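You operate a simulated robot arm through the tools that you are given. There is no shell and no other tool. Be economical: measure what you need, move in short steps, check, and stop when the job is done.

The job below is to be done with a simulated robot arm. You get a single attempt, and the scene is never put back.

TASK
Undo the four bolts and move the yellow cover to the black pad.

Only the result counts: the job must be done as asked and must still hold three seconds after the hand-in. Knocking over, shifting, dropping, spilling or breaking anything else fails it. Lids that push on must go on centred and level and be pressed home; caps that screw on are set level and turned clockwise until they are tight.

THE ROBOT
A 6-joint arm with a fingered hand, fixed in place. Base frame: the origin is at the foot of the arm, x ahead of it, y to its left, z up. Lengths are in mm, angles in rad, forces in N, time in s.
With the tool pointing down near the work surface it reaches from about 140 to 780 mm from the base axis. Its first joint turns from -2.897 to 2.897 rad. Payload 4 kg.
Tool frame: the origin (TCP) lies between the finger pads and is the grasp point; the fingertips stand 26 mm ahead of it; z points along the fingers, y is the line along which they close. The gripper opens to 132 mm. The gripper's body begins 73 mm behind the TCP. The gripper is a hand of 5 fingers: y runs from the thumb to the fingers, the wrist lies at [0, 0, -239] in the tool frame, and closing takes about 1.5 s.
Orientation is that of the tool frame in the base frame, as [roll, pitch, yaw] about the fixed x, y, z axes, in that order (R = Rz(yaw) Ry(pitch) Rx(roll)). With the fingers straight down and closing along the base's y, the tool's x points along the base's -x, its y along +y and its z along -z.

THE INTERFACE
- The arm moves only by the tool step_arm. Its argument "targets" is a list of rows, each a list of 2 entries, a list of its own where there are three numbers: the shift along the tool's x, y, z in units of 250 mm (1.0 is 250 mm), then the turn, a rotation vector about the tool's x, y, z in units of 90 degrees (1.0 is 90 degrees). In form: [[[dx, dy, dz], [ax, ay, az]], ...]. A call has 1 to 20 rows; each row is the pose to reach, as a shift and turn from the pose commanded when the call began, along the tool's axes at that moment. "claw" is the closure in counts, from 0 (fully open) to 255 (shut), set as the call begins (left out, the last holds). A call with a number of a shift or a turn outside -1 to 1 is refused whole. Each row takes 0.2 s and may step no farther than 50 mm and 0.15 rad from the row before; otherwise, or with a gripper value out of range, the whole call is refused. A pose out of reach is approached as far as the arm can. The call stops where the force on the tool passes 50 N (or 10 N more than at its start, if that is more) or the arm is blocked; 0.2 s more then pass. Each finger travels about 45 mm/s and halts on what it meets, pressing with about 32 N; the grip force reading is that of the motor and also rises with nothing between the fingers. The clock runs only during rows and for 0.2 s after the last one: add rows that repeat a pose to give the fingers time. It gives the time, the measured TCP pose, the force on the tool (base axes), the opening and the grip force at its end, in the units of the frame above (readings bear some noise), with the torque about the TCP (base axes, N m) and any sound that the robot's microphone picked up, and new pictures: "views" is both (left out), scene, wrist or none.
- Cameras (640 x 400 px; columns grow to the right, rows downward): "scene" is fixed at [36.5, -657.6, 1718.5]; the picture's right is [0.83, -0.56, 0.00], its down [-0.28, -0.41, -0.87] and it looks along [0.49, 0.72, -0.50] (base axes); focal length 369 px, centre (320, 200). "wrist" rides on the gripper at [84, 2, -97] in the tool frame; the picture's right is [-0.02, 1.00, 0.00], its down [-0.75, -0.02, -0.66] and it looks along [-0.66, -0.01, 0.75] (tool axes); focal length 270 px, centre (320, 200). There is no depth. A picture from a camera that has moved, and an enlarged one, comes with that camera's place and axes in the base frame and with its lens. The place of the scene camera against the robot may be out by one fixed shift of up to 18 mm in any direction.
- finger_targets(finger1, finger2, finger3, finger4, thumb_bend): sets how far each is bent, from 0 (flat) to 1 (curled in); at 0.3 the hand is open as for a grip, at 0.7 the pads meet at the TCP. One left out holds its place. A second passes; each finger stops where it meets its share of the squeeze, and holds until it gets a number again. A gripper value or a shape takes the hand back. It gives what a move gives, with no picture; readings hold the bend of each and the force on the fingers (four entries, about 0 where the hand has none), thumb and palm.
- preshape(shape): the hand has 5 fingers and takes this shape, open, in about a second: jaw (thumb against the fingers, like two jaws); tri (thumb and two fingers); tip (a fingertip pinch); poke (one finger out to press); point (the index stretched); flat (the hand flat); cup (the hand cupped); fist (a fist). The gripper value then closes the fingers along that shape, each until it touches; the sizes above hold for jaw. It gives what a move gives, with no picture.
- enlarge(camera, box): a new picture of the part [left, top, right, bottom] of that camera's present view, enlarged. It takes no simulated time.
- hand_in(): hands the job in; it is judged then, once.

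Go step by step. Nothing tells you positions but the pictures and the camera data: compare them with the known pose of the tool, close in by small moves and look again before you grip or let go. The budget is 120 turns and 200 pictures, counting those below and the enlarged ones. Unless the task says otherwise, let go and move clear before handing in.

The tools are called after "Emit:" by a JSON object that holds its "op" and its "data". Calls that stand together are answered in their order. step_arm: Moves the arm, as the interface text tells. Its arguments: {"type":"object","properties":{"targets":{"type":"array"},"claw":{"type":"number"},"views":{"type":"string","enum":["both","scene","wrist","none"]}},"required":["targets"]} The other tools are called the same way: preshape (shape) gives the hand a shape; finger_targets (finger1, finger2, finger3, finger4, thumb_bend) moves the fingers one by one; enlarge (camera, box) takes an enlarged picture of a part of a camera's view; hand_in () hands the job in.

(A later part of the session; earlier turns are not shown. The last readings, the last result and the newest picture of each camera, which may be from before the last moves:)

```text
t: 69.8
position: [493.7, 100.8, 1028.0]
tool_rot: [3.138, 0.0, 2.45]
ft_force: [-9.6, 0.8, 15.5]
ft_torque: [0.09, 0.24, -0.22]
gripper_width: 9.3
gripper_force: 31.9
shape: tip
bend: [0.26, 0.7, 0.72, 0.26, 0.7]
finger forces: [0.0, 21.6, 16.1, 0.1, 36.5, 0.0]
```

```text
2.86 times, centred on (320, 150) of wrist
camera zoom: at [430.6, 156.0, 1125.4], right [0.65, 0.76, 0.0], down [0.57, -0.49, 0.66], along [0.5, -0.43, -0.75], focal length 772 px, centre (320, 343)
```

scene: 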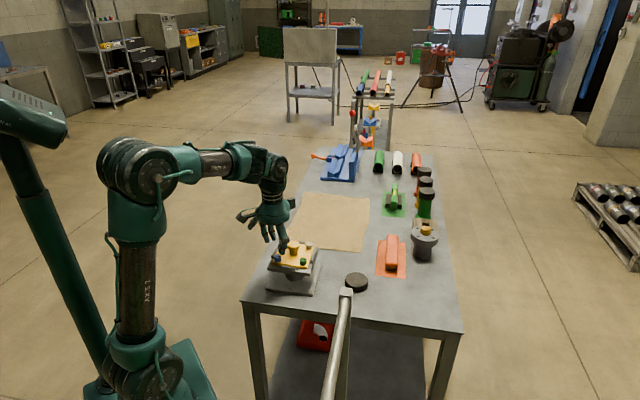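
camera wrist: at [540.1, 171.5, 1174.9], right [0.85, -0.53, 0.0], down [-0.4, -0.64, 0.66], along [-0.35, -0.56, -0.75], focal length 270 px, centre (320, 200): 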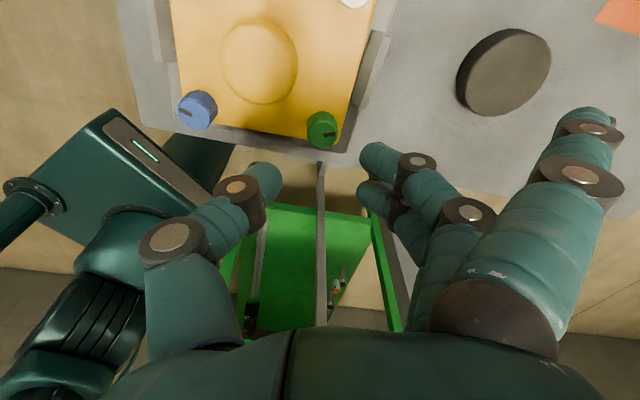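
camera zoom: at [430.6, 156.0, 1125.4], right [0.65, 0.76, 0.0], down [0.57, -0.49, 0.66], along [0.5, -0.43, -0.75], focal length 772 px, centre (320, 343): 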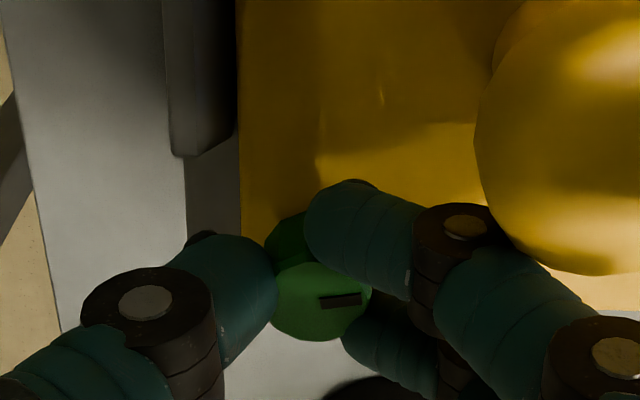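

Green followed well and is at about 115° in total. I release, rotate back 81° in place, and do another stroke.

Emit:
{"op": "step_arm", "data": {"targets": [[[0, 0, -0.004], [0, 0, 0]], [[0, 0, -0.004], [0, 0, 0]], [[0, 0, -0.004], [0, 0, 0]], [[0, 0.0014, -0.004], [0, 0, 0.09]], [[-0.0004, 0.0028, -0.004], [0, 0, 0.18]], [[-0.0009, 0.0041, -0.004], [0, 0, 0.27]], [[-0.0016, 0.0054, -0.004], [0, 0, 0.36]], [[-0.0024, 0.0065, -0.004], [0, 0, 0.45]], [[-0.0034, 0.0075, -0.004], [0, 0, 0.54]], [[-0.0045, 0.0084, -0.004], [0, 0, 0.63]], [[-0.0057, 0.009, -0.004], [0, 0, 0.72]], [[-0.0071, 0.0096, -0.004], [0, 0, 0.81]], [[-0.0084, 0.0099, -0.004], [0, 0, 0.9]]], "claw": 178, "views": "none"}}

Emit:
{"op": "step_arm", "data": {"targets": [[[0, 0, 0], [0, 0, 0]], [[0, 0, 0], [0, 0, 0]], [[0, 0, 0], [0, 0, 0]], [[0, 0, 0], [0, 0, 0]], [[0, 0, 0], [0, 0, 0]]], "claw": 255, "views": "none"}}

Emit:
{"op": "enlarge", "data": {"camera": "wrist", "box": [220, 80, 420, 220]}}

Emit:
{"op": "step_arm", "data": {"targets": [[[0, -0.0014, 0], [0, 0, -0.09]], [[-0.0004, -0.0028, 0], [0, 0, -0.18]], [[-0.0009, -0.0041, 0], [0, 0, -0.27]], [[-0.0016, -0.0054, 0], [0, 0, -0.36]], [[-0.0024, -0.0065, 0], [0, 0, -0.45]]], "views": "none"}}

Emit:
{"op": "enlarge", "data": {"camera": "wrist", "box": [220, 80, 420, 220]}}

```text
t: 72.6
position: [497.0, 101.6, 1028.9]
tool_rot: [-3.141, 0.0, 1.031]
ft_force: [0.7, 0.2, 0.1]
ft_torque: [0.02, 0.01, 0.03]
gripper_width: 39.4
gripper_force: 0.2
shape: tip
bend: [0.0, 0.74, 0.74, 0.0, 0.7]
finger forces: [0.1, 0.0, 0.0, 0.1, 0.0, 0.0]
```

```text
t: 73.8
position: [496.8, 101.3, 1030.4]
tool_rot: [3.141, -0.002, 1.034]
ft_force: [0.4, 4.4, -0.6]
ft_torque: [0.03, -0.07, -0.01]
gripper_width: 9.5
gripper_force: 31.8
shape: tip
bend: [0.25, 0.7, 0.72, 0.25, 0.7]
finger forces: [0.1, 13.9, 15.6, 0.0, 27.9, 0.0]
```

```text
2.86 times, centred on (320, 150) of wrist
camera zoom: at [542.4, 172.9, 1126.0], right [0.85, -0.53, 0.0], down [-0.4, -0.64, 0.66], along [-0.35, -0.56, -0.75], focal length 772 px, centre (320, 343)
```

zoom: 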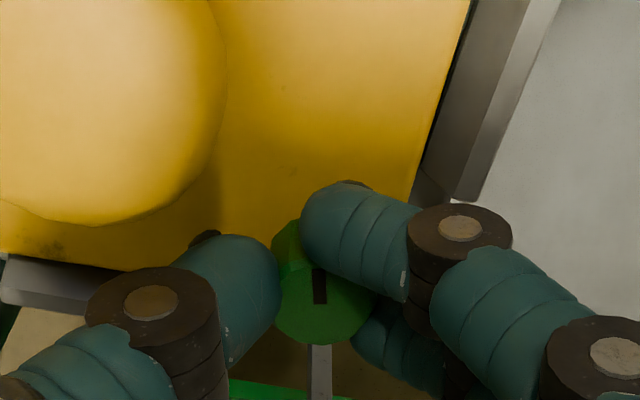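

```text
t: 75.0
position: [495.9, 100.9, 1028.9]
tool_rot: [-3.14, -0.001, 1.744]
ft_force: [-8.2, 4.9, 1.6]
ft_torque: [0.08, 0.06, -0.07]
gripper_width: 9.3
gripper_force: 31.6
shape: tip
bend: [0.26, 0.7, 0.72, 0.26, 0.7]
finger forces: [0.2, 14.4, 15.9, 0.0, 32.9, 0.0]
```

```text
2.86 times, centred on (320, 150) of wrist
camera zoom: at [483.2, 185.1, 1126.5], right [0.99, 0.15, 0.0], down [0.11, -0.74, 0.66], along [0.1, -0.65, -0.75], focal length 772 px, centre (320, 343)
```

zoom: 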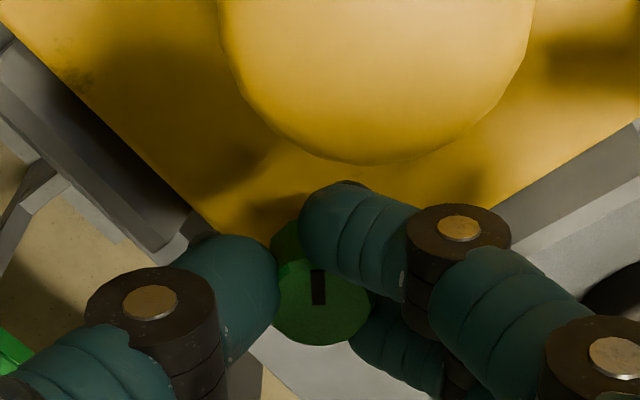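

Following well, now at about 155°. I continue to find the stop.

Emit:
{"op": "step_arm", "data": {"targets": [[[-0.0009, -0.001, -0.0005], [0, 0, -0.09]], [[-0.002, -0.0019, -0.001], [0, 0, -0.18]], [[-0.0032, -0.0026, -0.001], [0, 0, -0.27]], [[-0.0045, -0.0031, -0.001], [0, 0, -0.36]]], "views": "none"}}

Emit:
{"op": "enlarge", "data": {"camera": "wrist", "box": [220, 80, 420, 220]}}

```text
t: 76.0
position: [494.1, 101.1, 1029.9]
tool_rot: [3.141, 0.001, 2.311]
ft_force: [-14.1, 14.2, 8.6]
ft_torque: [0.29, 0.22, -0.42]
gripper_width: 9.2
gripper_force: 32.0
shape: tip
bend: [0.26, 0.7, 0.72, 0.26, 0.7]
finger forces: [0.0, 19.3, 22.5, 0.1, 33.2, 0.0]
```

```text
2.86 times, centred on (320, 150) of wrist
camera zoom: at [439.0, 164.0, 1126.4], right [0.75, 0.66, 0.0], down [0.49, -0.57, 0.66], along [0.43, -0.5, -0.75], focal length 772 px, centre (320, 343)
```

zoom: 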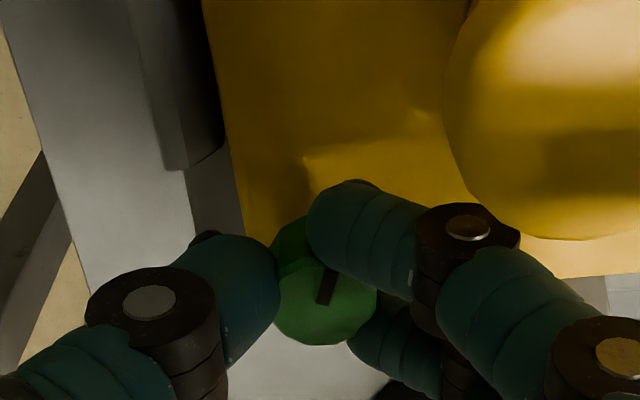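

Green stops at around 170° just like blue. I test a gentle lift here to see whether the bolt comes out.

Emit:
{"op": "step_arm", "data": {"targets": [[[0, 0, -0.006], [0, 0, 0.03]], [[0, 0, -0.012], [0, 0, 0.06]], [[0, 0, -0.02], [0, 0, 0.06]]], "views": "none"}}

Emit:
{"op": "enlarge", "data": {"camera": "wrist", "box": [220, 80, 420, 220]}}

Emit:
{"op": "enlarge", "data": {"camera": "scene", "box": [265, 235, 325, 275]}}

```text
t: 76.8
position: [495.4, 100.0, 1031.0]
tool_rot: [-3.14, -0.002, 2.212]
ft_force: [-11.3, 12.3, -12.3]
ft_torque: [0.32, 0.11, -0.13]
gripper_width: 8.7
gripper_force: 32.1
shape: tip
bend: [0.26, 0.7, 0.71, 0.26, 0.7]
finger forces: [0.0, 14.9, 16.8, 0.0, 28.1, 0.0]
```

```text
2.86 times, centred on (320, 150) of wrist
camera zoom: at [446.1, 169.4, 1129.5], right [0.81, 0.58, 0.0], down [0.44, -0.61, 0.66], along [0.38, -0.54, -0.75], focal length 772 px, centre (320, 343)
```

zoom: 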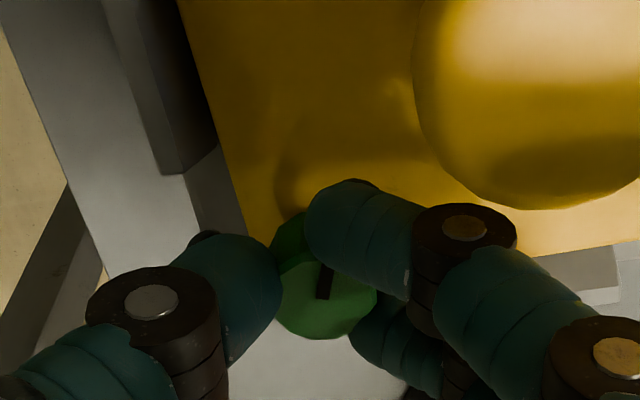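

```text
10.00 times, centred on (295, 255) of scene
camera zoom: at [36.5, -657.6, 1718.5], right [0.83, -0.56, 0.0], down [-0.28, -0.41, -0.87], along [0.49, 0.72, -0.5], focal length 3694 px, centre (570, -350)
```

zoom: 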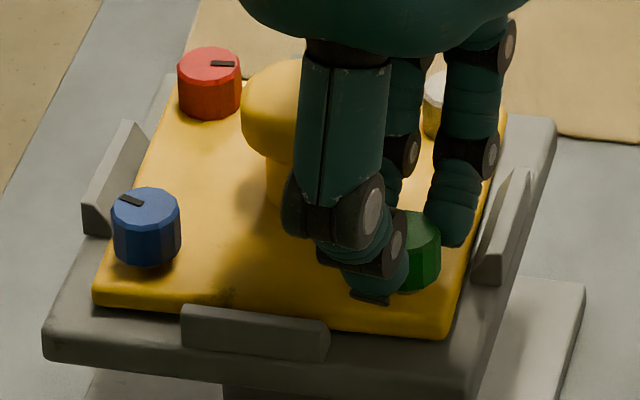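

The bolts are captive and firmly held axially. I push green back to its stop, release, and move on to red.

Emit:
{"op": "step_arm", "data": {"targets": [[[0, 0, 0.012], [0, 0, 0]], [[0, 0, 0.012], [0, 0, -0.06]], [[0, 0, 0.012], [0, 0, -0.12]]], "views": "none"}}

Emit:
{"op": "step_arm", "data": {"targets": [[[0, 0, 0], [0, 0, 0]], [[0, 0, 0], [0, 0, 0]], [[0, 0, 0], [0, 0, 0]], [[0, 0, -0.1], [0, 0, 0]], [[0, 0, -0.19], [0, 0, 0.09]], [[0.06, 0.06, -0.19], [0, 0, 0.18]], [[0.12, 0.12, -0.19], [0, 0, 0.27]], [[0.18, 0.18, -0.19], [0, 0, 0.36]], [[0.24, 0.26, -0.19], [0, 0, 0.45]], [[0.304, 0.336, -0.19], [0, 0, 0.54]], [[0.304, 0.336, -0.19], [0, 0, 0.63]], [[0.304, 0.336, -0.19], [0, 0, 0.72]], [[0.304, 0.336, -0.19], [0, 0, 0.81]], [[0.304, 0.336, -0.19], [0, 0, 0.856]]], "claw": 178, "views": "wrist"}}

Emit:
{"op": "enlarge", "data": {"camera": "wrist", "box": [220, 80, 420, 220]}}

Emit:
{"op": "enlarge", "data": {"camera": "scene", "box": [265, 235, 325, 275]}}

```text
t: 77.6
position: [494.7, 100.5, 1030.9]
tool_rot: [3.14, 0.001, 2.398]
ft_force: [-6.3, 8.5, -0.5]
ft_torque: [0.15, 0.08, -0.5]
gripper_width: 8.4
gripper_force: 32.1
shape: tip
bend: [0.26, 0.7, 0.71, 0.26, 0.7]
finger forces: [0.0, 14.6, 24.3, 0.0, 31.2, 0.0]
```

```text
t: 80.6
position: [494.3, 213.9, 1078.0]
tool_rot: [3.141, -0.002, 1.053]
ft_force: [0.1, 0.2, 1.4]
ft_torque: [-0.02, -0.01, -0.02]
gripper_width: 39.3
gripper_force: 0.1
shape: tip
bend: [0.0, 0.73, 0.74, 0.0, 0.7]
finger forces: [0.1, 0.0, 0.0, 0.0, 0.1, 0.0]
camera wrist: at [539.4, 285.9, 1176.0], right [0.86, -0.51, 0.0], down [-0.39, -0.65, 0.66], along [-0.34, -0.56, -0.75], focal length 270 px, centre (320, 200)
```

wrist: 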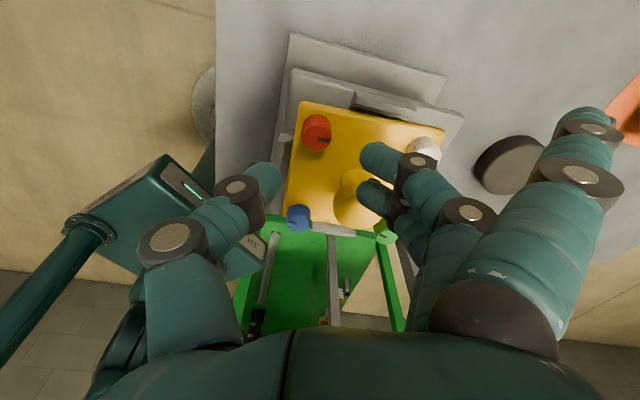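

```text
2.86 times, centred on (320, 150) of wrist
camera zoom: at [539.4, 285.9, 1176.0], right [0.86, -0.51, 0.0], down [-0.39, -0.65, 0.66], along [-0.34, -0.56, -0.75], focal length 772 px, centre (320, 343)
```

zoom: 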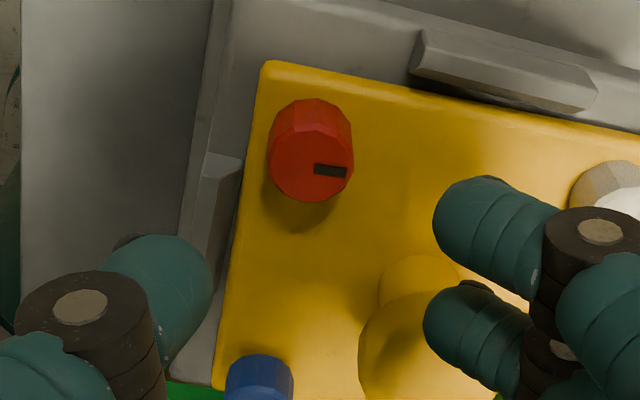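

```text
10.00 times, centred on (295, 255) of scene
camera zoom: at [36.5, -657.6, 1718.5], right [0.83, -0.56, 0.0], down [-0.28, -0.41, -0.87], along [0.49, 0.72, -0.5], focal length 3694 px, centre (570, -350)
```

zoom: 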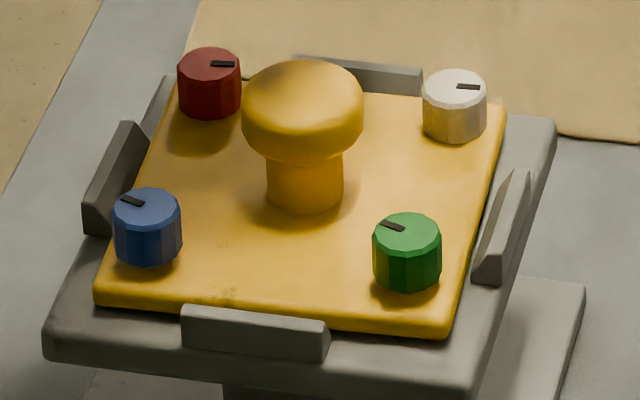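

Green visibly rose about 4 mm and blue about 3 mm, so both have loosened. Red is nearly aligned, so I'll shift slightly and descend.

Emit:
{"op": "step_arm", "data": {"targets": [[[0, -0.005, 0.08], [0, 0, 0]], [[0, -0.005, 0.15], [0, 0, 0]], [[0, -0.005, 0.203], [0, 0, 0]], [[0, -0.005, 0.203], [0, 0, 0]]], "claw": 178, "views": "none"}}

Emit:
{"op": "enlarge", "data": {"camera": "wrist", "box": [220, 80, 420, 220]}}

Emit:
{"op": "step_arm", "data": {"targets": [[[0, 0, 0], [0, 0, 0]], [[0, 0, 0], [0, 0, 0]], [[0, 0, 0], [0, 0, 0]], [[0, 0, 0], [0, 0, 0]], [[0, 0, 0], [0, 0, 0]]], "claw": 255, "views": "none"}}

Emit:
{"op": "enlarge", "data": {"camera": "wrist", "box": [220, 80, 420, 220]}}

```text
t: 81.6
position: [495.5, 215.3, 1028.3]
tool_rot: [3.141, -0.002, 1.056]
ft_force: [0.3, 0.0, -0.6]
ft_torque: [0.04, 0.01, 0.03]
gripper_width: 39.2
gripper_force: 0.0
shape: tip
bend: [0.0, 0.73, 0.74, 0.0, 0.7]
finger forces: [0.1, 0.0, 0.0, 0.1, 0.1, 0.0]
```

```text
2.86 times, centred on (320, 150) of wrist
camera zoom: at [539.6, 287.0, 1124.9], right [0.86, -0.51, 0.0], down [-0.38, -0.65, 0.66], along [-0.33, -0.57, -0.75], focal length 772 px, centre (320, 343)
```

zoom: 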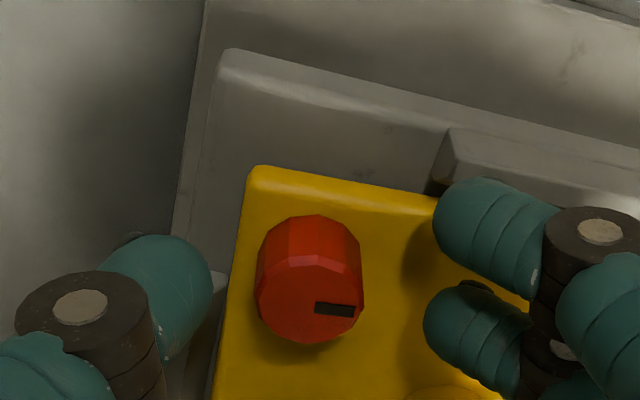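

```text
t: 82.8
position: [496.0, 214.0, 1026.8]
tool_rot: [3.141, 0.002, 1.058]
ft_force: [-6.0, 5.9, 0.1]
ft_torque: [0.04, 0.07, -0.03]
gripper_width: 6.6
gripper_force: 32.6
shape: tip
bend: [0.24, 0.69, 0.71, 0.16, 0.7]
finger forces: [0.0, 0.1, 15.8, 0.5, 30.2, 0.1]
```

```text
2.86 times, centred on (320, 150) of wrist
camera zoom: at [539.0, 287.4, 1124.9], right [0.86, -0.51, 0.0], down [-0.38, -0.65, 0.66], along [-0.33, -0.57, -0.75], focal length 772 px, centre (320, 343)
```

zoom: 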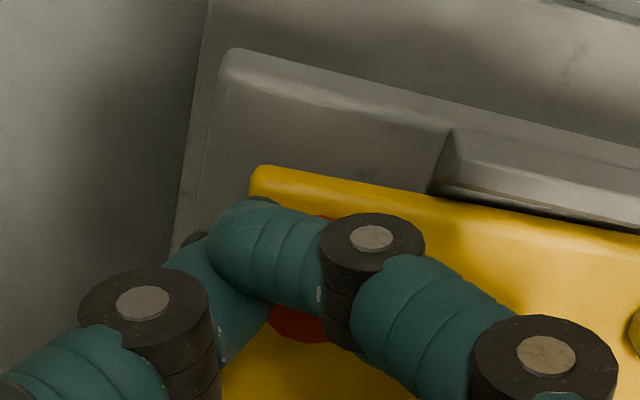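

Finger 2 went past the bolt again. I'll open, shift 3 mm, and regrip.

Emit:
{"op": "step_arm", "data": {"targets": [[[0, 0, 0], [0, 0, 0]], [[0, 0, 0], [0, 0, 0]], [[0, 0, 0], [0, 0, 0]], [[-0.006, -0.003, 0], [0, 0, 0]], [[-0.012, -0.006, 0], [0, 0, 0]]], "claw": 178, "views": "none"}}

Emit:
{"op": "step_arm", "data": {"targets": [[[0, 0, 0], [0, 0, 0]], [[0, 0, 0], [0, 0, 0]], [[0, 0, 0], [0, 0, 0]], [[0, 0, 0], [0, 0, 0]], [[0, 0, 0], [0, 0, 0]]], "claw": 255, "views": "none"}}

Emit:
{"op": "enlarge", "data": {"camera": "wrist", "box": [220, 80, 420, 220]}}

```text
t: 84.0
position: [492.2, 213.1, 1028.8]
tool_rot: [3.141, 0.0, 1.055]
ft_force: [0.1, 0.5, 0.3]
ft_torque: [0.03, 0.01, -0.02]
gripper_width: 39.3
gripper_force: 0.1
shape: tip
bend: [0.0, 0.73, 0.74, 0.0, 0.7]
finger forces: [0.0, 0.1, 0.1, 0.0, 0.0, 0.1]
```

```text
t: 85.2
position: [491.4, 212.6, 1027.4]
tool_rot: [-3.141, -0.001, 1.056]
ft_force: [-0.1, -0.6, 0.0]
ft_torque: [-0.03, -0.04, -0.02]
gripper_width: 10.3
gripper_force: 31.8
shape: tip
bend: [0.25, 0.71, 0.71, 0.19, 0.7]
finger forces: [0.0, 14.3, 15.9, 0.5, 28.5, 0.1]
```

```text
2.86 times, centred on (320, 150) of wrist
camera zoom: at [536.3, 284.8, 1125.2], right [0.86, -0.51, 0.0], down [-0.38, -0.65, 0.66], along [-0.34, -0.57, -0.75], focal length 772 px, centre (320, 343)
```

zoom: 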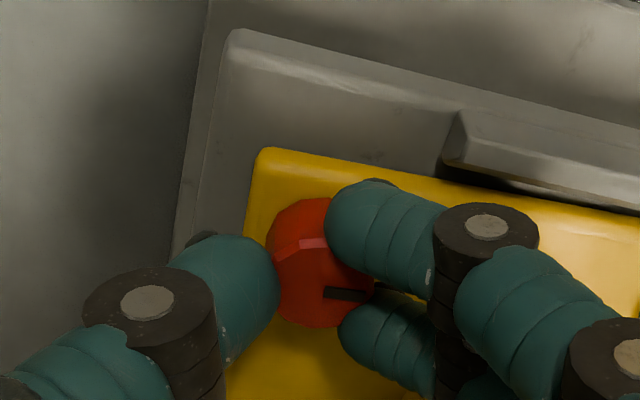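

Balanced. I'll do the full two-stroke sequence on red, with a slight rise.

Emit:
{"op": "step_arm", "data": {"targets": [[[0, -0.0014, -0.0008], [0, 0, -0.09]], [[-0.0004, -0.0028, -0.0016], [0, 0, -0.18]], [[-0.0009, -0.0041, -0.0024], [0, 0, -0.27]], [[-0.0016, -0.0054, -0.0032], [0, 0, -0.36]], [[-0.0024, -0.0065, -0.004], [0, 0, -0.45]], [[-0.0034, -0.0075, -0.0048], [0, 0, -0.54]], [[-0.0045, -0.0084, -0.0056], [0, 0, -0.63]], [[-0.0057, -0.009, -0.0064], [0, 0, -0.72]], [[-0.0071, -0.0096, -0.0072], [0, 0, -0.81]], [[-0.0084, -0.0099, -0.008], [0, 0, -0.9]]], "views": "none"}}

Emit:
{"op": "enlarge", "data": {"camera": "wrist", "box": [220, 80, 420, 220]}}

Emit:
{"op": "step_arm", "data": {"targets": [[[0, 0, 0], [0, 0, 0]], [[0, 0, 0], [0, 0, 0]], [[0, 0, 0], [0, 0, 0]], [[0, 0.0014, 0], [0, 0, 0.09]], [[-0.0004, 0.0028, 0], [0, 0, 0.18]], [[-0.0009, 0.0041, 0], [0, 0, 0.27]], [[-0.0016, 0.0054, 0], [0, 0, 0.36]], [[-0.0024, 0.0065, 0], [0, 0, 0.45]], [[-0.0034, 0.0075, 0], [0, 0, 0.54]], [[-0.0045, 0.0084, 0], [0, 0, 0.63]], [[-0.0057, 0.009, 0], [0, 0, 0.72]], [[-0.0071, 0.0096, 0], [0, 0, 0.81]], [[-0.0084, 0.0099, 0], [0, 0, 0.9]]], "claw": 178, "views": "none"}}

Emit:
{"op": "step_arm", "data": {"targets": [[[0, 0, 0], [0, 0, 0]], [[0, 0, 0], [0, 0, 0]], [[0, 0, 0], [0, 0, 0]], [[0, 0, 0], [0, 0, 0]], [[0, 0, 0], [0, 0, 0]]], "claw": 255, "views": "none"}}

Emit:
{"op": "enlarge", "data": {"camera": "wrist", "box": [220, 80, 420, 220]}}

```text
t: 87.4
position: [490.2, 212.0, 1030.4]
tool_rot: [3.141, 0.0, 2.473]
ft_force: [15.7, -4.5, 0.5]
ft_torque: [-0.04, -0.35, -0.07]
gripper_width: 9.7
gripper_force: 31.6
shape: tip
bend: [0.26, 0.71, 0.71, 0.26, 0.7]
finger forces: [0.0, 11.7, 25.5, 0.0, 26.5, 0.1]
```

```text
2.86 times, centred on (320, 150) of wrist
camera zoom: at [424.9, 265.5, 1127.2], right [0.64, 0.77, 0.0], down [0.58, -0.48, 0.66], along [0.51, -0.42, -0.75], focal length 772 px, centre (320, 343)
```

zoom: 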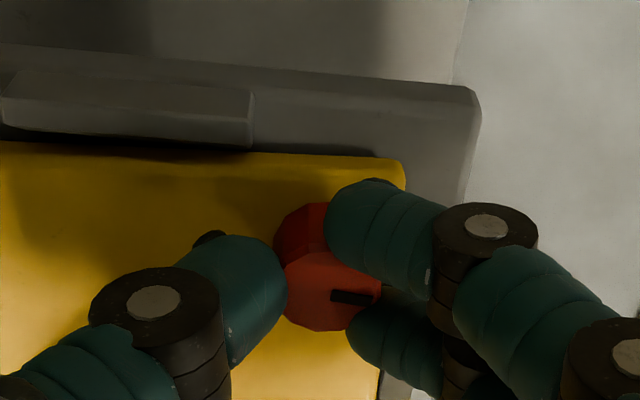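

```text
t: 90.2
position: [492.0, 214.3, 1028.9]
tool_rot: [3.141, -0.002, 1.055]
ft_force: [-0.1, -0.8, -0.5]
ft_torque: [-0.03, 0.0, 0.03]
gripper_width: 39.3
gripper_force: 0.1
shape: tip
bend: [0.0, 0.74, 0.74, 0.0, 0.7]
finger forces: [0.0, 0.0, 0.1, 0.0, 0.1, 0.0]
```

```text
t: 91.4
position: [492.9, 212.6, 1028.4]
tool_rot: [3.141, -0.002, 1.056]
ft_force: [1.2, 1.4, -0.3]
ft_torque: [-0.05, -0.04, 0.01]
gripper_width: 10.1
gripper_force: 31.8
shape: tip
bend: [0.25, 0.71, 0.71, 0.21, 0.7]
finger forces: [0.0, 13.2, 14.6, 0.3, 28.4, 0.0]
```

```text
2.86 times, centred on (320, 150) of wrist
camera zoom: at [535.7, 285.1, 1126.9], right [0.86, -0.51, 0.0], down [-0.38, -0.65, 0.66], along [-0.34, -0.57, -0.75], focal length 772 px, centre (320, 343)
```

zoom: 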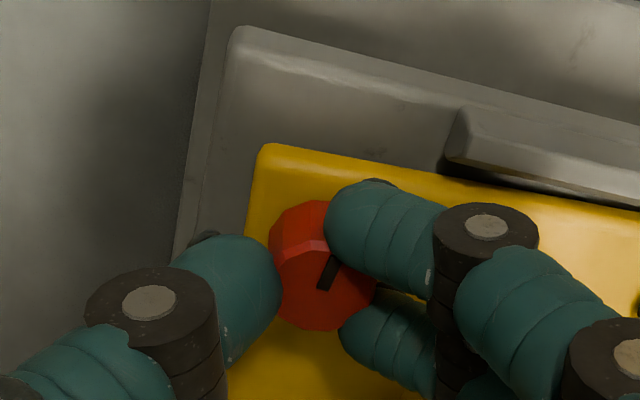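

Good. Second stroke on red now.

Emit:
{"op": "step_arm", "data": {"targets": [[[0, -0.0014, -0.0008], [0, 0, -0.09]], [[-0.0004, -0.0028, -0.0016], [0, 0, -0.18]], [[-0.0009, -0.0041, -0.0024], [0, 0, -0.27]], [[-0.0016, -0.0054, -0.0032], [0, 0, -0.36]], [[-0.0024, -0.0065, -0.004], [0, 0, -0.45]], [[-0.0034, -0.0075, -0.0048], [0, 0, -0.54]], [[-0.0045, -0.0084, -0.0056], [0, 0, -0.63]], [[-0.0057, -0.009, -0.0064], [0, 0, -0.72]], [[-0.0071, -0.0096, -0.0072], [0, 0, -0.81]], [[-0.0084, -0.0099, -0.008], [0, 0, -0.9]], [[-0.0092, -0.01, -0.008], [0, 0, -0.95]]], "views": "none"}}

Emit:
{"op": "enlarge", "data": {"camera": "wrist", "box": [220, 80, 420, 220]}}

Emit:
{"op": "enlarge", "data": {"camera": "scene", "box": [265, 235, 325, 275]}}

```text
t: 93.8
position: [490.5, 212.1, 1031.3]
tool_rot: [3.14, -0.001, 2.547]
ft_force: [16.0, -1.6, 0.0]
ft_torque: [0.05, -0.41, -0.37]
gripper_width: 9.1
gripper_force: 31.5
shape: tip
bend: [0.26, 0.71, 0.71, 0.26, 0.7]
finger forces: [0.0, 13.7, 30.3, 0.0, 28.0, 0.0]
```

```text
2.86 times, centred on (320, 150) of wrist
camera zoom: at [420.7, 259.9, 1129.0], right [0.58, 0.82, 0.0], down [0.61, -0.43, 0.66], along [0.54, -0.38, -0.75], focal length 772 px, centre (320, 343)
```

zoom: 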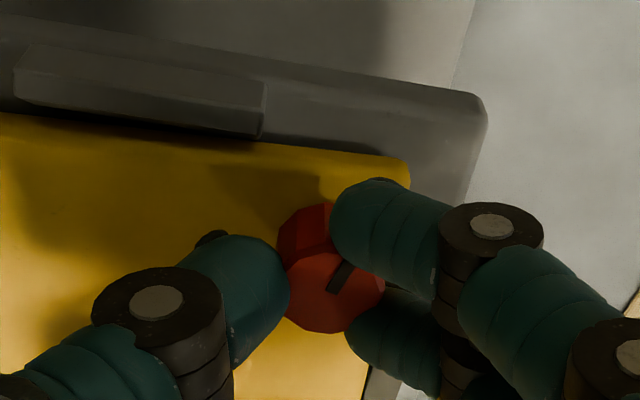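

```text
10.00 times, centred on (295, 255) of scene
camera zoom: at [36.5, -657.6, 1718.5], right [0.83, -0.56, 0.0], down [-0.28, -0.41, -0.87], along [0.49, 0.72, -0.5], focal length 3694 px, centre (570, -350)
```

zoom: 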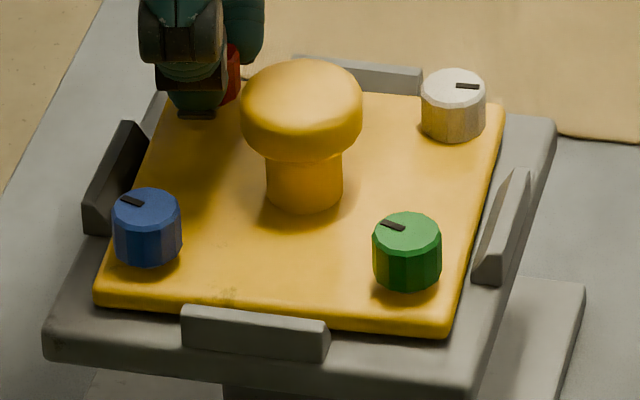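

Red hits its stop too (0.37 N·m). I release and move to white.

Emit:
{"op": "step_arm", "data": {"targets": [[[0, 0, 0], [0, 0, 0]], [[0, 0, 0], [0, 0, 0]], [[0, 0, 0], [0, 0, 0]], [[0, 0, -0.1], [0, 0, 0]], [[0, 0, -0.19], [0, 0, 0]], [[-0.08, -0.01, -0.19], [0, 0, 0]], [[-0.16, -0.02, -0.19], [0, 0, 0]], [[-0.24, -0.03, -0.19], [0, 0, 0]], [[-0.314, -0.04, -0.19], [0, 0, 0]], [[-0.314, -0.04, -0.19], [0, 0, 0]]], "claw": 178, "views": "wrist"}}

Emit:
{"op": "enlarge", "data": {"camera": "wrist", "box": [220, 80, 420, 220]}}

Emit:
{"op": "enlarge", "data": {"camera": "scene", "box": [265, 235, 325, 275]}}

```text
t: 96.0
position: [548.4, 158.0, 1079.0]
tool_rot: [-3.141, 0.0, 2.547]
ft_force: [0.2, -0.3, 0.5]
ft_torque: [-0.01, 0.0, -0.01]
gripper_width: 39.4
gripper_force: 0.1
shape: tip
bend: [0.0, 0.74, 0.74, 0.0, 0.7]
finger forces: [0.0, 0.1, 0.0, 0.0, 0.0, 0.0]
camera wrist: at [479.2, 207.0, 1176.2], right [0.58, 0.82, 0.0], down [0.61, -0.43, 0.66], along [0.54, -0.38, -0.75], focal length 270 px, centre (320, 200)
```

wrist: 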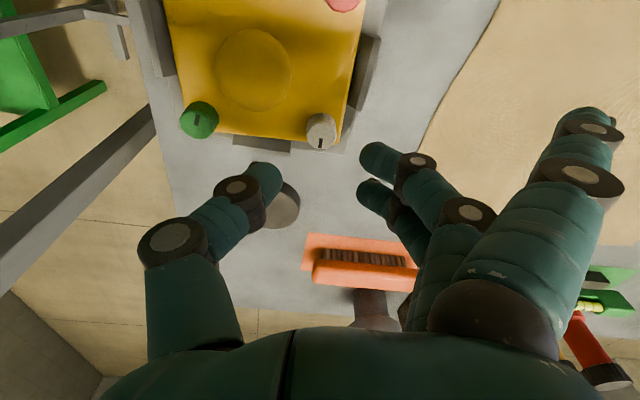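

```text
2.86 times, centred on (320, 150) of wrist
camera zoom: at [479.2, 207.0, 1176.2], right [0.58, 0.82, 0.0], down [0.61, -0.43, 0.66], along [0.54, -0.38, -0.75], focal length 772 px, centre (320, 343)
```

zoom: 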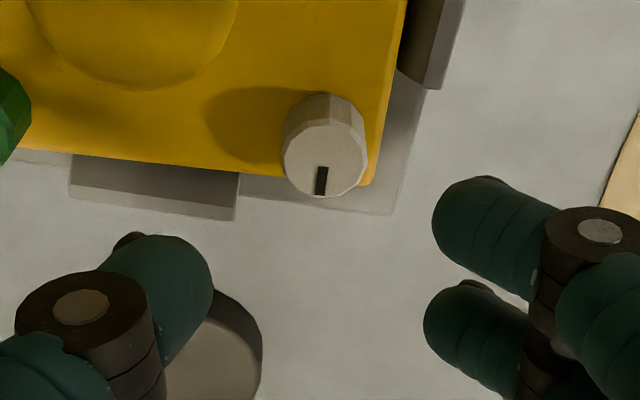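

```text
10.00 times, centred on (295, 255) of scene
camera zoom: at [36.5, -657.6, 1718.5], right [0.83, -0.56, 0.0], down [-0.28, -0.41, -0.87], along [0.49, 0.72, -0.5], focal length 3694 px, centre (570, -350)
```

zoom: 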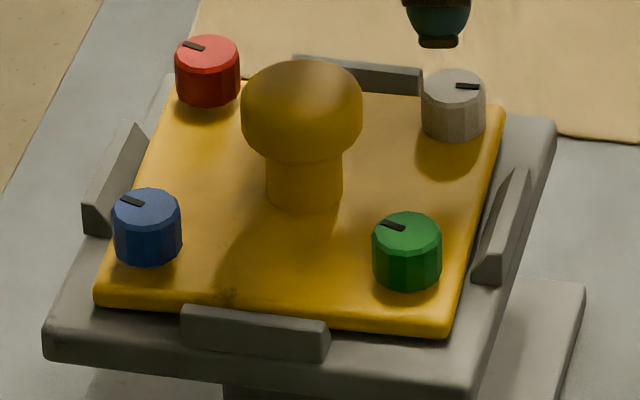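

White is almost aligned. I'll make small corrections, descend, and grip.

Emit:
{"op": "step_arm", "data": {"targets": [[[-0.004, 0.005, 0.08], [0, 0, 0]], [[-0.004, 0.005, 0.15], [0, 0, 0]], [[-0.004, 0.005, 0.206], [0, 0, 0]], [[-0.004, 0.005, 0.206], [0, 0, 0]]], "claw": 178, "views": "none"}}

Emit:
{"op": "step_arm", "data": {"targets": [[[0, 0, 0], [0, 0, 0]], [[0, 0, 0], [0, 0, 0]], [[0, 0, 0], [0, 0, 0]], [[0, 0, 0], [0, 0, 0]], [[0, 0, 0], [0, 0, 0]]], "claw": 255, "views": "none"}}

Emit:
{"op": "enlarge", "data": {"camera": "wrist", "box": [220, 80, 420, 220]}}

```text
t: 97.0
position: [547.3, 160.9, 1027.3]
tool_rot: [3.14, -0.002, 2.55]
ft_force: [-0.5, -0.5, -0.9]
ft_torque: [0.0, -0.01, -0.03]
gripper_width: 39.2
gripper_force: 0.1
shape: tip
bend: [0.0, 0.74, 0.74, 0.0, 0.7]
finger forces: [0.0, 0.0, 0.1, 0.0, 0.0, 0.1]
```

```text
t: 98.2
position: [547.9, 159.7, 1027.9]
tool_rot: [3.141, 0.001, 2.549]
ft_force: [-7.1, -6.4, -0.1]
ft_torque: [-0.06, 0.14, 0.02]
gripper_width: 7.2
gripper_force: 32.1
shape: tip
bend: [0.25, 0.71, 0.71, 0.25, 0.7]
finger forces: [0.0, 0.1, 16.1, 0.1, 30.8, 0.0]
```

```text
2.86 times, centred on (320, 150) of wrist
camera zoom: at [479.4, 208.3, 1125.4], right [0.58, 0.82, 0.0], down [0.62, -0.43, 0.66], along [0.54, -0.38, -0.75], focal length 772 px, centre (320, 343)
```

zoom: 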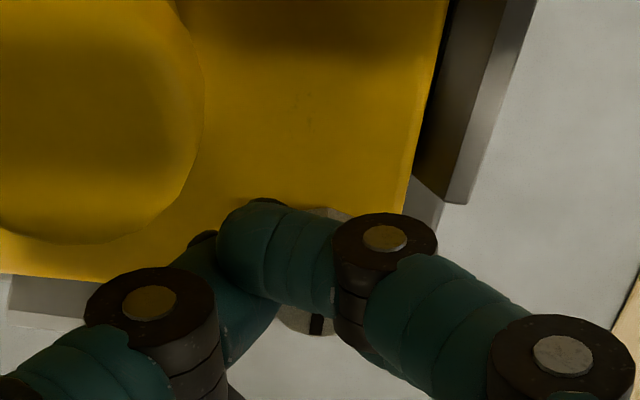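

Finger 2 missed again, so I shift 2.5 mm and regrip.

Emit:
{"op": "step_arm", "data": {"targets": [[[0, 0, 0], [0, 0, 0]], [[0, 0, 0], [0, 0, 0]], [[0, 0, 0], [0, 0, 0]], [[-0.005, -0.002, 0], [0, 0, 0]], [[-0.01, -0.002, 0], [0, 0, 0]]], "claw": 178, "views": "none"}}

Emit:
{"op": "step_arm", "data": {"targets": [[[0, 0, 0], [0, 0, 0]], [[0, 0, 0], [0, 0, 0]], [[0, 0, 0], [0, 0, 0]], [[0, 0, 0], [0, 0, 0]], [[0, 0, 0], [0, 0, 0]]], "claw": 255, "views": "none"}}

Emit:
{"op": "enlarge", "data": {"camera": "wrist", "box": [220, 80, 420, 220]}}

```text
t: 99.4
position: [551.7, 158.4, 1027.4]
tool_rot: [3.139, 0.002, 2.548]
ft_force: [-0.6, 0.1, 0.9]
ft_torque: [0.01, -0.01, 0.01]
gripper_width: 39.1
gripper_force: 0.1
shape: tip
bend: [0.0, 0.74, 0.74, 0.0, 0.7]
finger forces: [0.0, 0.1, 0.0, 0.1, 0.0, 0.1]
```

```text
t: 100.6
position: [550.1, 158.0, 1027.9]
tool_rot: [3.14, 0.001, 2.548]
ft_force: [0.8, -1.7, 0.4]
ft_torque: [0.0, -0.02, 0.04]
gripper_width: 10.4
gripper_force: 31.8
shape: tip
bend: [0.25, 0.71, 0.71, 0.25, 0.7]
finger forces: [0.0, 14.7, 13.1, 0.0, 28.4, 0.0]
```

```text
2.86 times, centred on (320, 150) of wrist
camera zoom: at [482.3, 206.2, 1125.0], right [0.58, 0.82, 0.0], down [0.61, -0.43, 0.66], along [0.54, -0.38, -0.75], focal length 772 px, centre (320, 343)
```

zoom: 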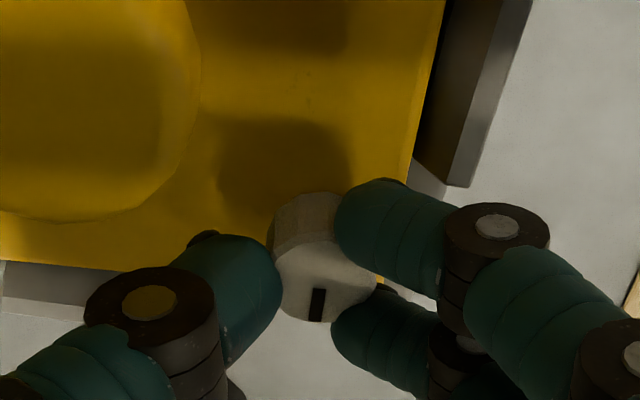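

Balanced. Now the same two-stroke sequence on white.

Emit:
{"op": "step_arm", "data": {"targets": [[[0, -0.0014, -0.0008], [0, 0, -0.09]], [[-0.0004, -0.0028, -0.0016], [0, 0, -0.18]], [[-0.0009, -0.0041, -0.0024], [0, 0, -0.27]], [[-0.0016, -0.0054, -0.0032], [0, 0, -0.36]], [[-0.0024, -0.0065, -0.004], [0, 0, -0.45]], [[-0.0034, -0.0075, -0.0048], [0, 0, -0.54]], [[-0.0045, -0.0084, -0.0056], [0, 0, -0.63]], [[-0.0057, -0.009, -0.0064], [0, 0, -0.72]], [[-0.0071, -0.0096, -0.0072], [0, 0, -0.81]], [[-0.0084, -0.0099, -0.008], [0, 0, -0.9]]], "views": "none"}}

Emit:
{"op": "enlarge", "data": {"camera": "wrist", "box": [220, 80, 420, 220]}}

Emit:
{"op": "step_arm", "data": {"targets": [[[0, 0, 0], [0, 0, 0]], [[0, 0, 0], [0, 0, 0]], [[0, 0, 0], [0, 0, 0]], [[0, 0.0014, 0], [0, 0, 0.09]], [[-0.0004, 0.0028, 0], [0, 0, 0.18]], [[-0.0009, 0.0041, 0], [0, 0, 0.27]], [[-0.0016, 0.0054, 0], [0, 0, 0.36]], [[-0.0024, 0.0065, 0], [0, 0, 0.45]], [[-0.0034, 0.0075, 0], [0, 0, 0.54]], [[-0.0045, 0.0084, 0], [0, 0, 0.63]], [[-0.0057, 0.009, 0], [0, 0, 0.72]], [[-0.0071, 0.0096, 0], [0, 0, 0.81]], [[-0.0084, 0.0099, 0], [0, 0, 0.9]]], "claw": 178, "views": "none"}}

Emit:
{"op": "step_arm", "data": {"targets": [[[0, 0, 0], [0, 0, 0]], [[0, 0, 0], [0, 0, 0]], [[0, 0, 0], [0, 0, 0]], [[0, 0, 0], [0, 0, 0]], [[0, 0, 0], [0, 0, 0]]], "claw": 255, "views": "none"}}

Emit:
{"op": "enlarge", "data": {"camera": "wrist", "box": [220, 80, 420, 220]}}

```text
t: 102.8
position: [551.4, 156.1, 1029.3]
tool_rot: [-3.138, 0.003, -2.317]
ft_force: [7.0, 21.7, 1.7]
ft_torque: [0.53, -0.09, -0.11]
gripper_width: 9.7
gripper_force: 32.0
shape: tip
bend: [0.25, 0.71, 0.71, 0.26, 0.7]
finger forces: [0.1, 16.8, 28.3, 0.1, 26.4, 0.0]
```

```text
2.86 times, centred on (320, 150) of wrist
camera zoom: at [493.6, 94.7, 1127.0], right [-0.72, 0.69, 0.0], down [0.52, 0.54, 0.66], along [0.46, 0.47, -0.75], focal length 772 px, centre (320, 343)
```

zoom: 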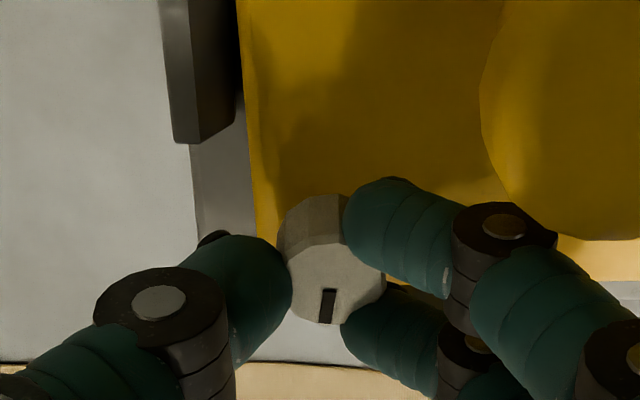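

```text
t: 105.6
position: [551.9, 158.3, 1029.2]
tool_rot: [3.141, 0.0, 2.548]
ft_force: [-0.2, 0.1, 0.1]
ft_torque: [0.0, -0.02, 0.01]
gripper_width: 39.3
gripper_force: 0.1
shape: tip
bend: [0.0, 0.74, 0.74, 0.0, 0.7]
finger forces: [0.0, 0.0, 0.0, 0.1, 0.1, 0.0]
```

```text
t: 106.8
position: [551.6, 157.7, 1029.1]
tool_rot: [3.14, -0.001, 2.548]
ft_force: [1.1, -0.9, -0.3]
ft_torque: [0.02, -0.06, 0.0]
gripper_width: 10.1
gripper_force: 31.7
shape: tip
bend: [0.25, 0.71, 0.71, 0.25, 0.7]
finger forces: [0.0, 14.6, 13.7, 0.1, 28.1, 0.0]
```

```text
2.86 times, centred on (320, 150) of wrist
camera zoom: at [482.8, 206.1, 1126.6], right [0.58, 0.82, 0.0], down [0.61, -0.43, 0.66], along [0.54, -0.38, -0.75], focal length 772 px, centre (320, 343)
```

zoom: 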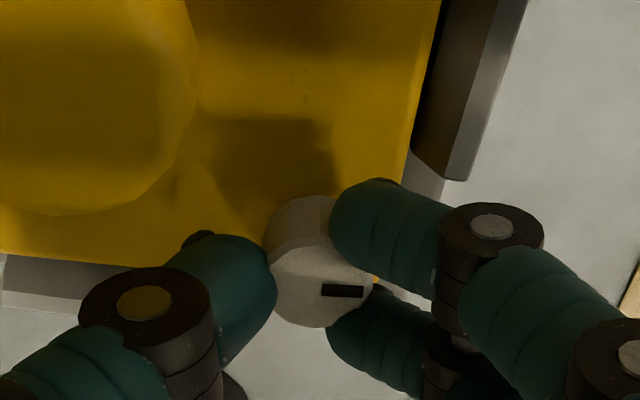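

Emit:
{"op": "step_arm", "data": {"targets": [[[0, -0.0014, -0.0008], [0, 0, -0.09]], [[-0.0004, -0.0028, -0.0016], [0, 0, -0.18]], [[-0.0009, -0.0041, -0.0024], [0, 0, -0.27]], [[-0.0016, -0.0054, -0.0032], [0, 0, -0.36]], [[-0.0024, -0.0065, -0.004], [0, 0, -0.45]], [[-0.0034, -0.0075, -0.0048], [0, 0, -0.54]], [[-0.0045, -0.0084, -0.0056], [0, 0, -0.63]], [[-0.0057, -0.009, -0.0064], [0, 0, -0.72]], [[-0.0071, -0.0096, -0.0072], [0, 0, -0.81]], [[-0.0084, -0.0099, -0.008], [0, 0, -0.9]], [[-0.0092, -0.01, -0.008], [0, 0, -0.97]]], "views": "none"}}

Emit:
{"op": "enlarge", "data": {"camera": "wrist", "box": [220, 80, 420, 220]}}

Emit:
{"op": "step_arm", "data": {"targets": [[[0, 0, 0], [0, 0, 0]], [[0, 0, 0], [0, 0, 0]], [[0, 0, 0], [0, 0, 0]], [[0, 0, -0.12], [0, 0, 0.08]], [[0, 0, -0.3], [0, 0, 0.16]], [[0, 0, -0.4], [0, 0, 0.24]], [[0, 0, -0.4], [0, 0, 0.32]], [[0, 0, -0.4], [0, 0, 0.4]], [[0, 0, -0.4], [0, 0, 0.48]], [[0, 0, -0.4], [0, 0, 0.55]]], "claw": 178, "views": "wrist"}}

Emit:
{"op": "enlarge", "data": {"camera": "scene", "box": [265, 235, 325, 275]}}

```text
t: 109.2
position: [552.1, 154.6, 1031.8]
tool_rot: [-3.139, 0.001, -2.21]
ft_force: [8.7, 8.1, 0.1]
ft_torque: [0.26, -0.07, -0.31]
gripper_width: 9.6
gripper_force: 31.9
shape: tip
bend: [0.26, 0.71, 0.71, 0.26, 0.7]
finger forces: [0.1, 15.3, 30.3, 0.1, 26.8, 0.0]
```

```text
2.86 times, centred on (320, 150) of wrist
camera zoom: at [501.1, 87.8, 1128.5], right [-0.79, 0.61, 0.0], down [0.46, 0.59, 0.66], along [0.4, 0.52, -0.75], focal length 772 px, centre (320, 343)
```

zoom: 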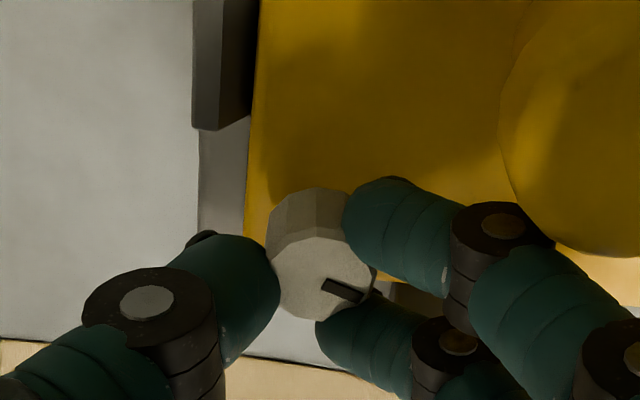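

```text
t: 111.4
position: [552.0, 153.8, 1131.9]
tool_rot: [3.139, 0.001, -3.079]
ft_force: [0.1, 0.0, 0.3]
ft_torque: [0.03, -0.03, 0.01]
gripper_width: 39.3
gripper_force: 0.1
shape: tip
bend: [0.0, 0.74, 0.74, 0.0, 0.7]
finger forces: [0.1, 0.1, 0.0, 0.0, 0.1, 0.0]
camera wrist: at [467.6, 150.9, 1228.9], right [-0.04, 1.0, 0.0], down [0.75, 0.03, 0.66], along [0.66, 0.03, -0.75], focal length 270 px, centre (320, 200)
```

wrist: 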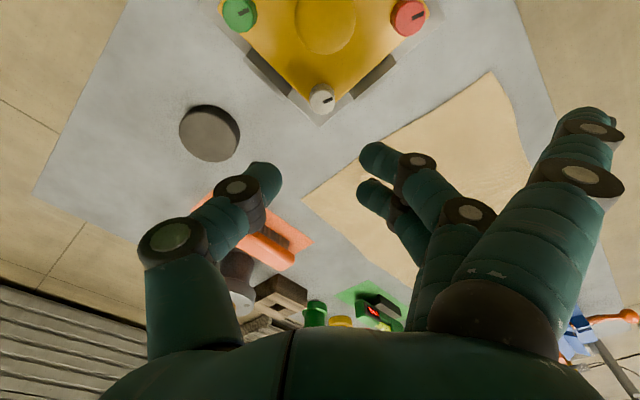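

```text
10.00 times, centred on (295, 255) of scene
camera zoom: at [36.5, -657.6, 1718.5], right [0.83, -0.56, 0.0], down [-0.28, -0.41, -0.87], along [0.49, 0.72, -0.5], focal length 3694 px, centre (570, -350)
```

zoom: 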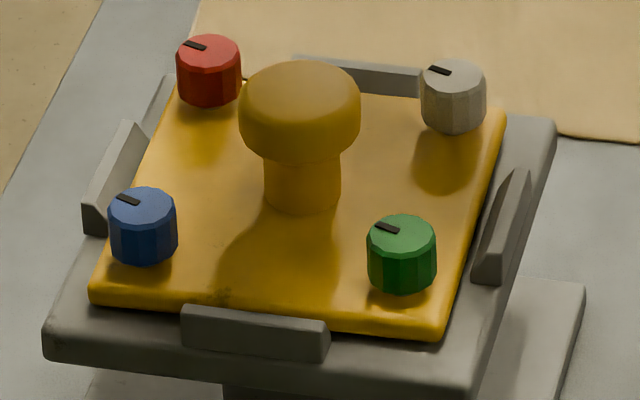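

All four marks now point the same way, the bolts are raised, and the cover shifted slightly, so it is loose. I'll move above the central knob with the hand at -45° and open wider.

Emit:
{"op": "step_arm", "data": {"targets": [[[0.06, 0.01, 0], [0, 0, 0.09]], [[0.12, 0.02, 0], [0, 0, 0.18]], [[0.18, 0.03, 0], [0, 0, 0.27]], [[0.234, 0.031, 0], [0, 0, 0.36]], [[0.234, 0.031, 0.05], [0, 0, 0.45]], [[0.234, 0.031, 0.12], [0, 0, 0.54]], [[0.234, 0.031, 0.18], [0, 0, 0.54]], [[0.234, 0.031, 0.18], [0, 0, 0.54]]], "claw": 115, "views": "wrist"}}

Emit:
{"op": "enlarge", "data": {"camera": "wrist", "box": [220, 80, 420, 220]}}

```text
t: 113.2
position: [491.0, 157.0, 1085.5]
tool_rot: [3.14, 0.001, 2.36]
ft_force: [0.1, 0.1, -0.3]
ft_torque: [0.0, 0.02, 0.02]
gripper_width: 71.5
gripper_force: 0.1
shape: tip
bend: [0.0, 0.72, 0.72, 0.0, 0.7]
finger forces: [0.1, 0.1, 0.0, 0.0, 0.0, 0.1]
camera wrist: at [433.6, 218.8, 1183.6], right [0.72, 0.69, 0.0], down [0.52, -0.54, 0.66], along [0.46, -0.47, -0.75], focal length 270 px, centre (320, 200)
```

wrist: 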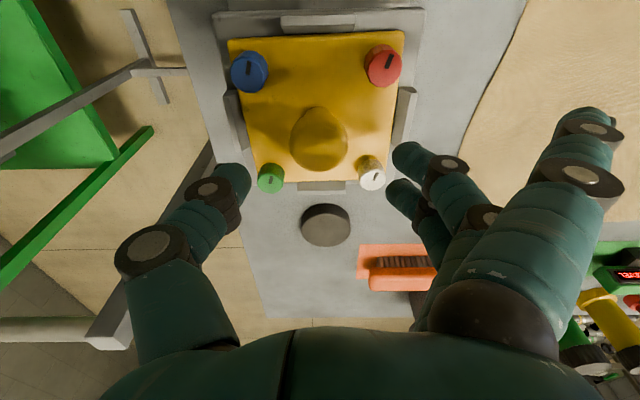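

```text
2.86 times, centred on (320, 150) of wrist
camera zoom: at [433.6, 218.8, 1183.6], right [0.72, 0.69, 0.0], down [0.52, -0.54, 0.66], along [0.46, -0.47, -0.75], focal length 772 px, centre (320, 343)
```

zoom: 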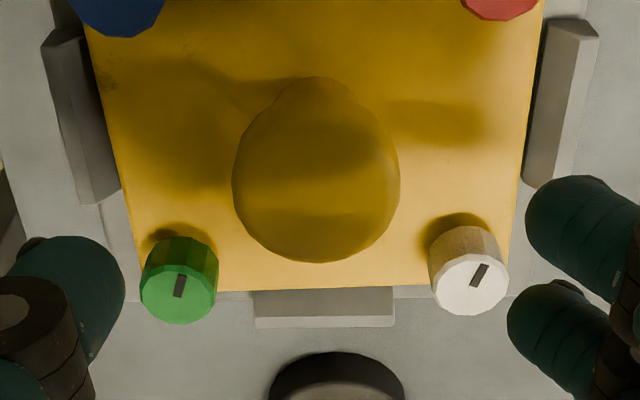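

Centred above the knob. I'll descend with a slightly narrower opening.

Emit:
{"op": "step_arm", "data": {"targets": [[[0, 0, 0.05], [0, 0, 0]], [[0, 0, 0.1], [0, 0, 0]], [[0, 0, 0.16], [0, 0, 0]], [[0, 0, 0.2], [0, 0, 0]], [[0, 0, 0.216], [0, 0, 0]]], "claw": 132, "views": "wrist"}}

Emit:
{"op": "enlarge", "data": {"camera": "scene", "box": [265, 225, 325, 275]}}

```text
t: 114.4
position: [491.7, 157.5, 1032.2]
tool_rot: [3.142, 0.0, 2.36]
ft_force: [-0.6, -0.2, 0.4]
ft_torque: [0.0, 0.02, 0.01]
gripper_width: 64.7
gripper_force: 0.1
shape: tip
bend: [0.0, 0.73, 0.73, 0.0, 0.7]
finger forces: [0.0, 0.0, 0.0, 0.0, 0.1, 0.0]
camera wrist: at [433.5, 219.0, 1129.9], right [0.72, 0.7, 0.0], down [0.52, -0.54, 0.66], along [0.46, -0.47, -0.75], focal length 270 px, centre (320, 200)
```

wrist: 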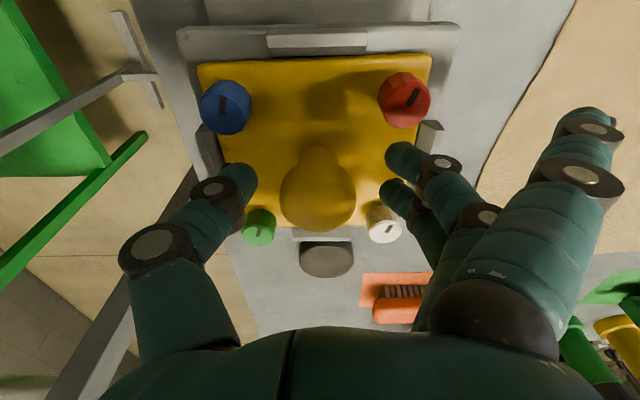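

```text
8.00 times, centred on (295, 250) of scene
camera zoom: at [36.5, -657.6, 1718.5], right [0.83, -0.56, 0.0], down [-0.28, -0.41, -0.87], along [0.49, 0.72, -0.5], focal length 2956 px, centre (520, -200)
```

zoom: 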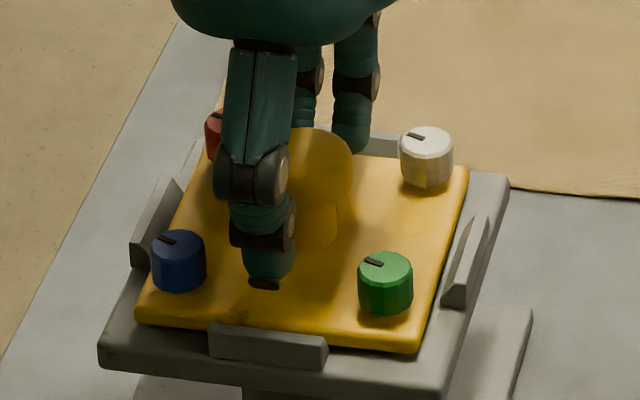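

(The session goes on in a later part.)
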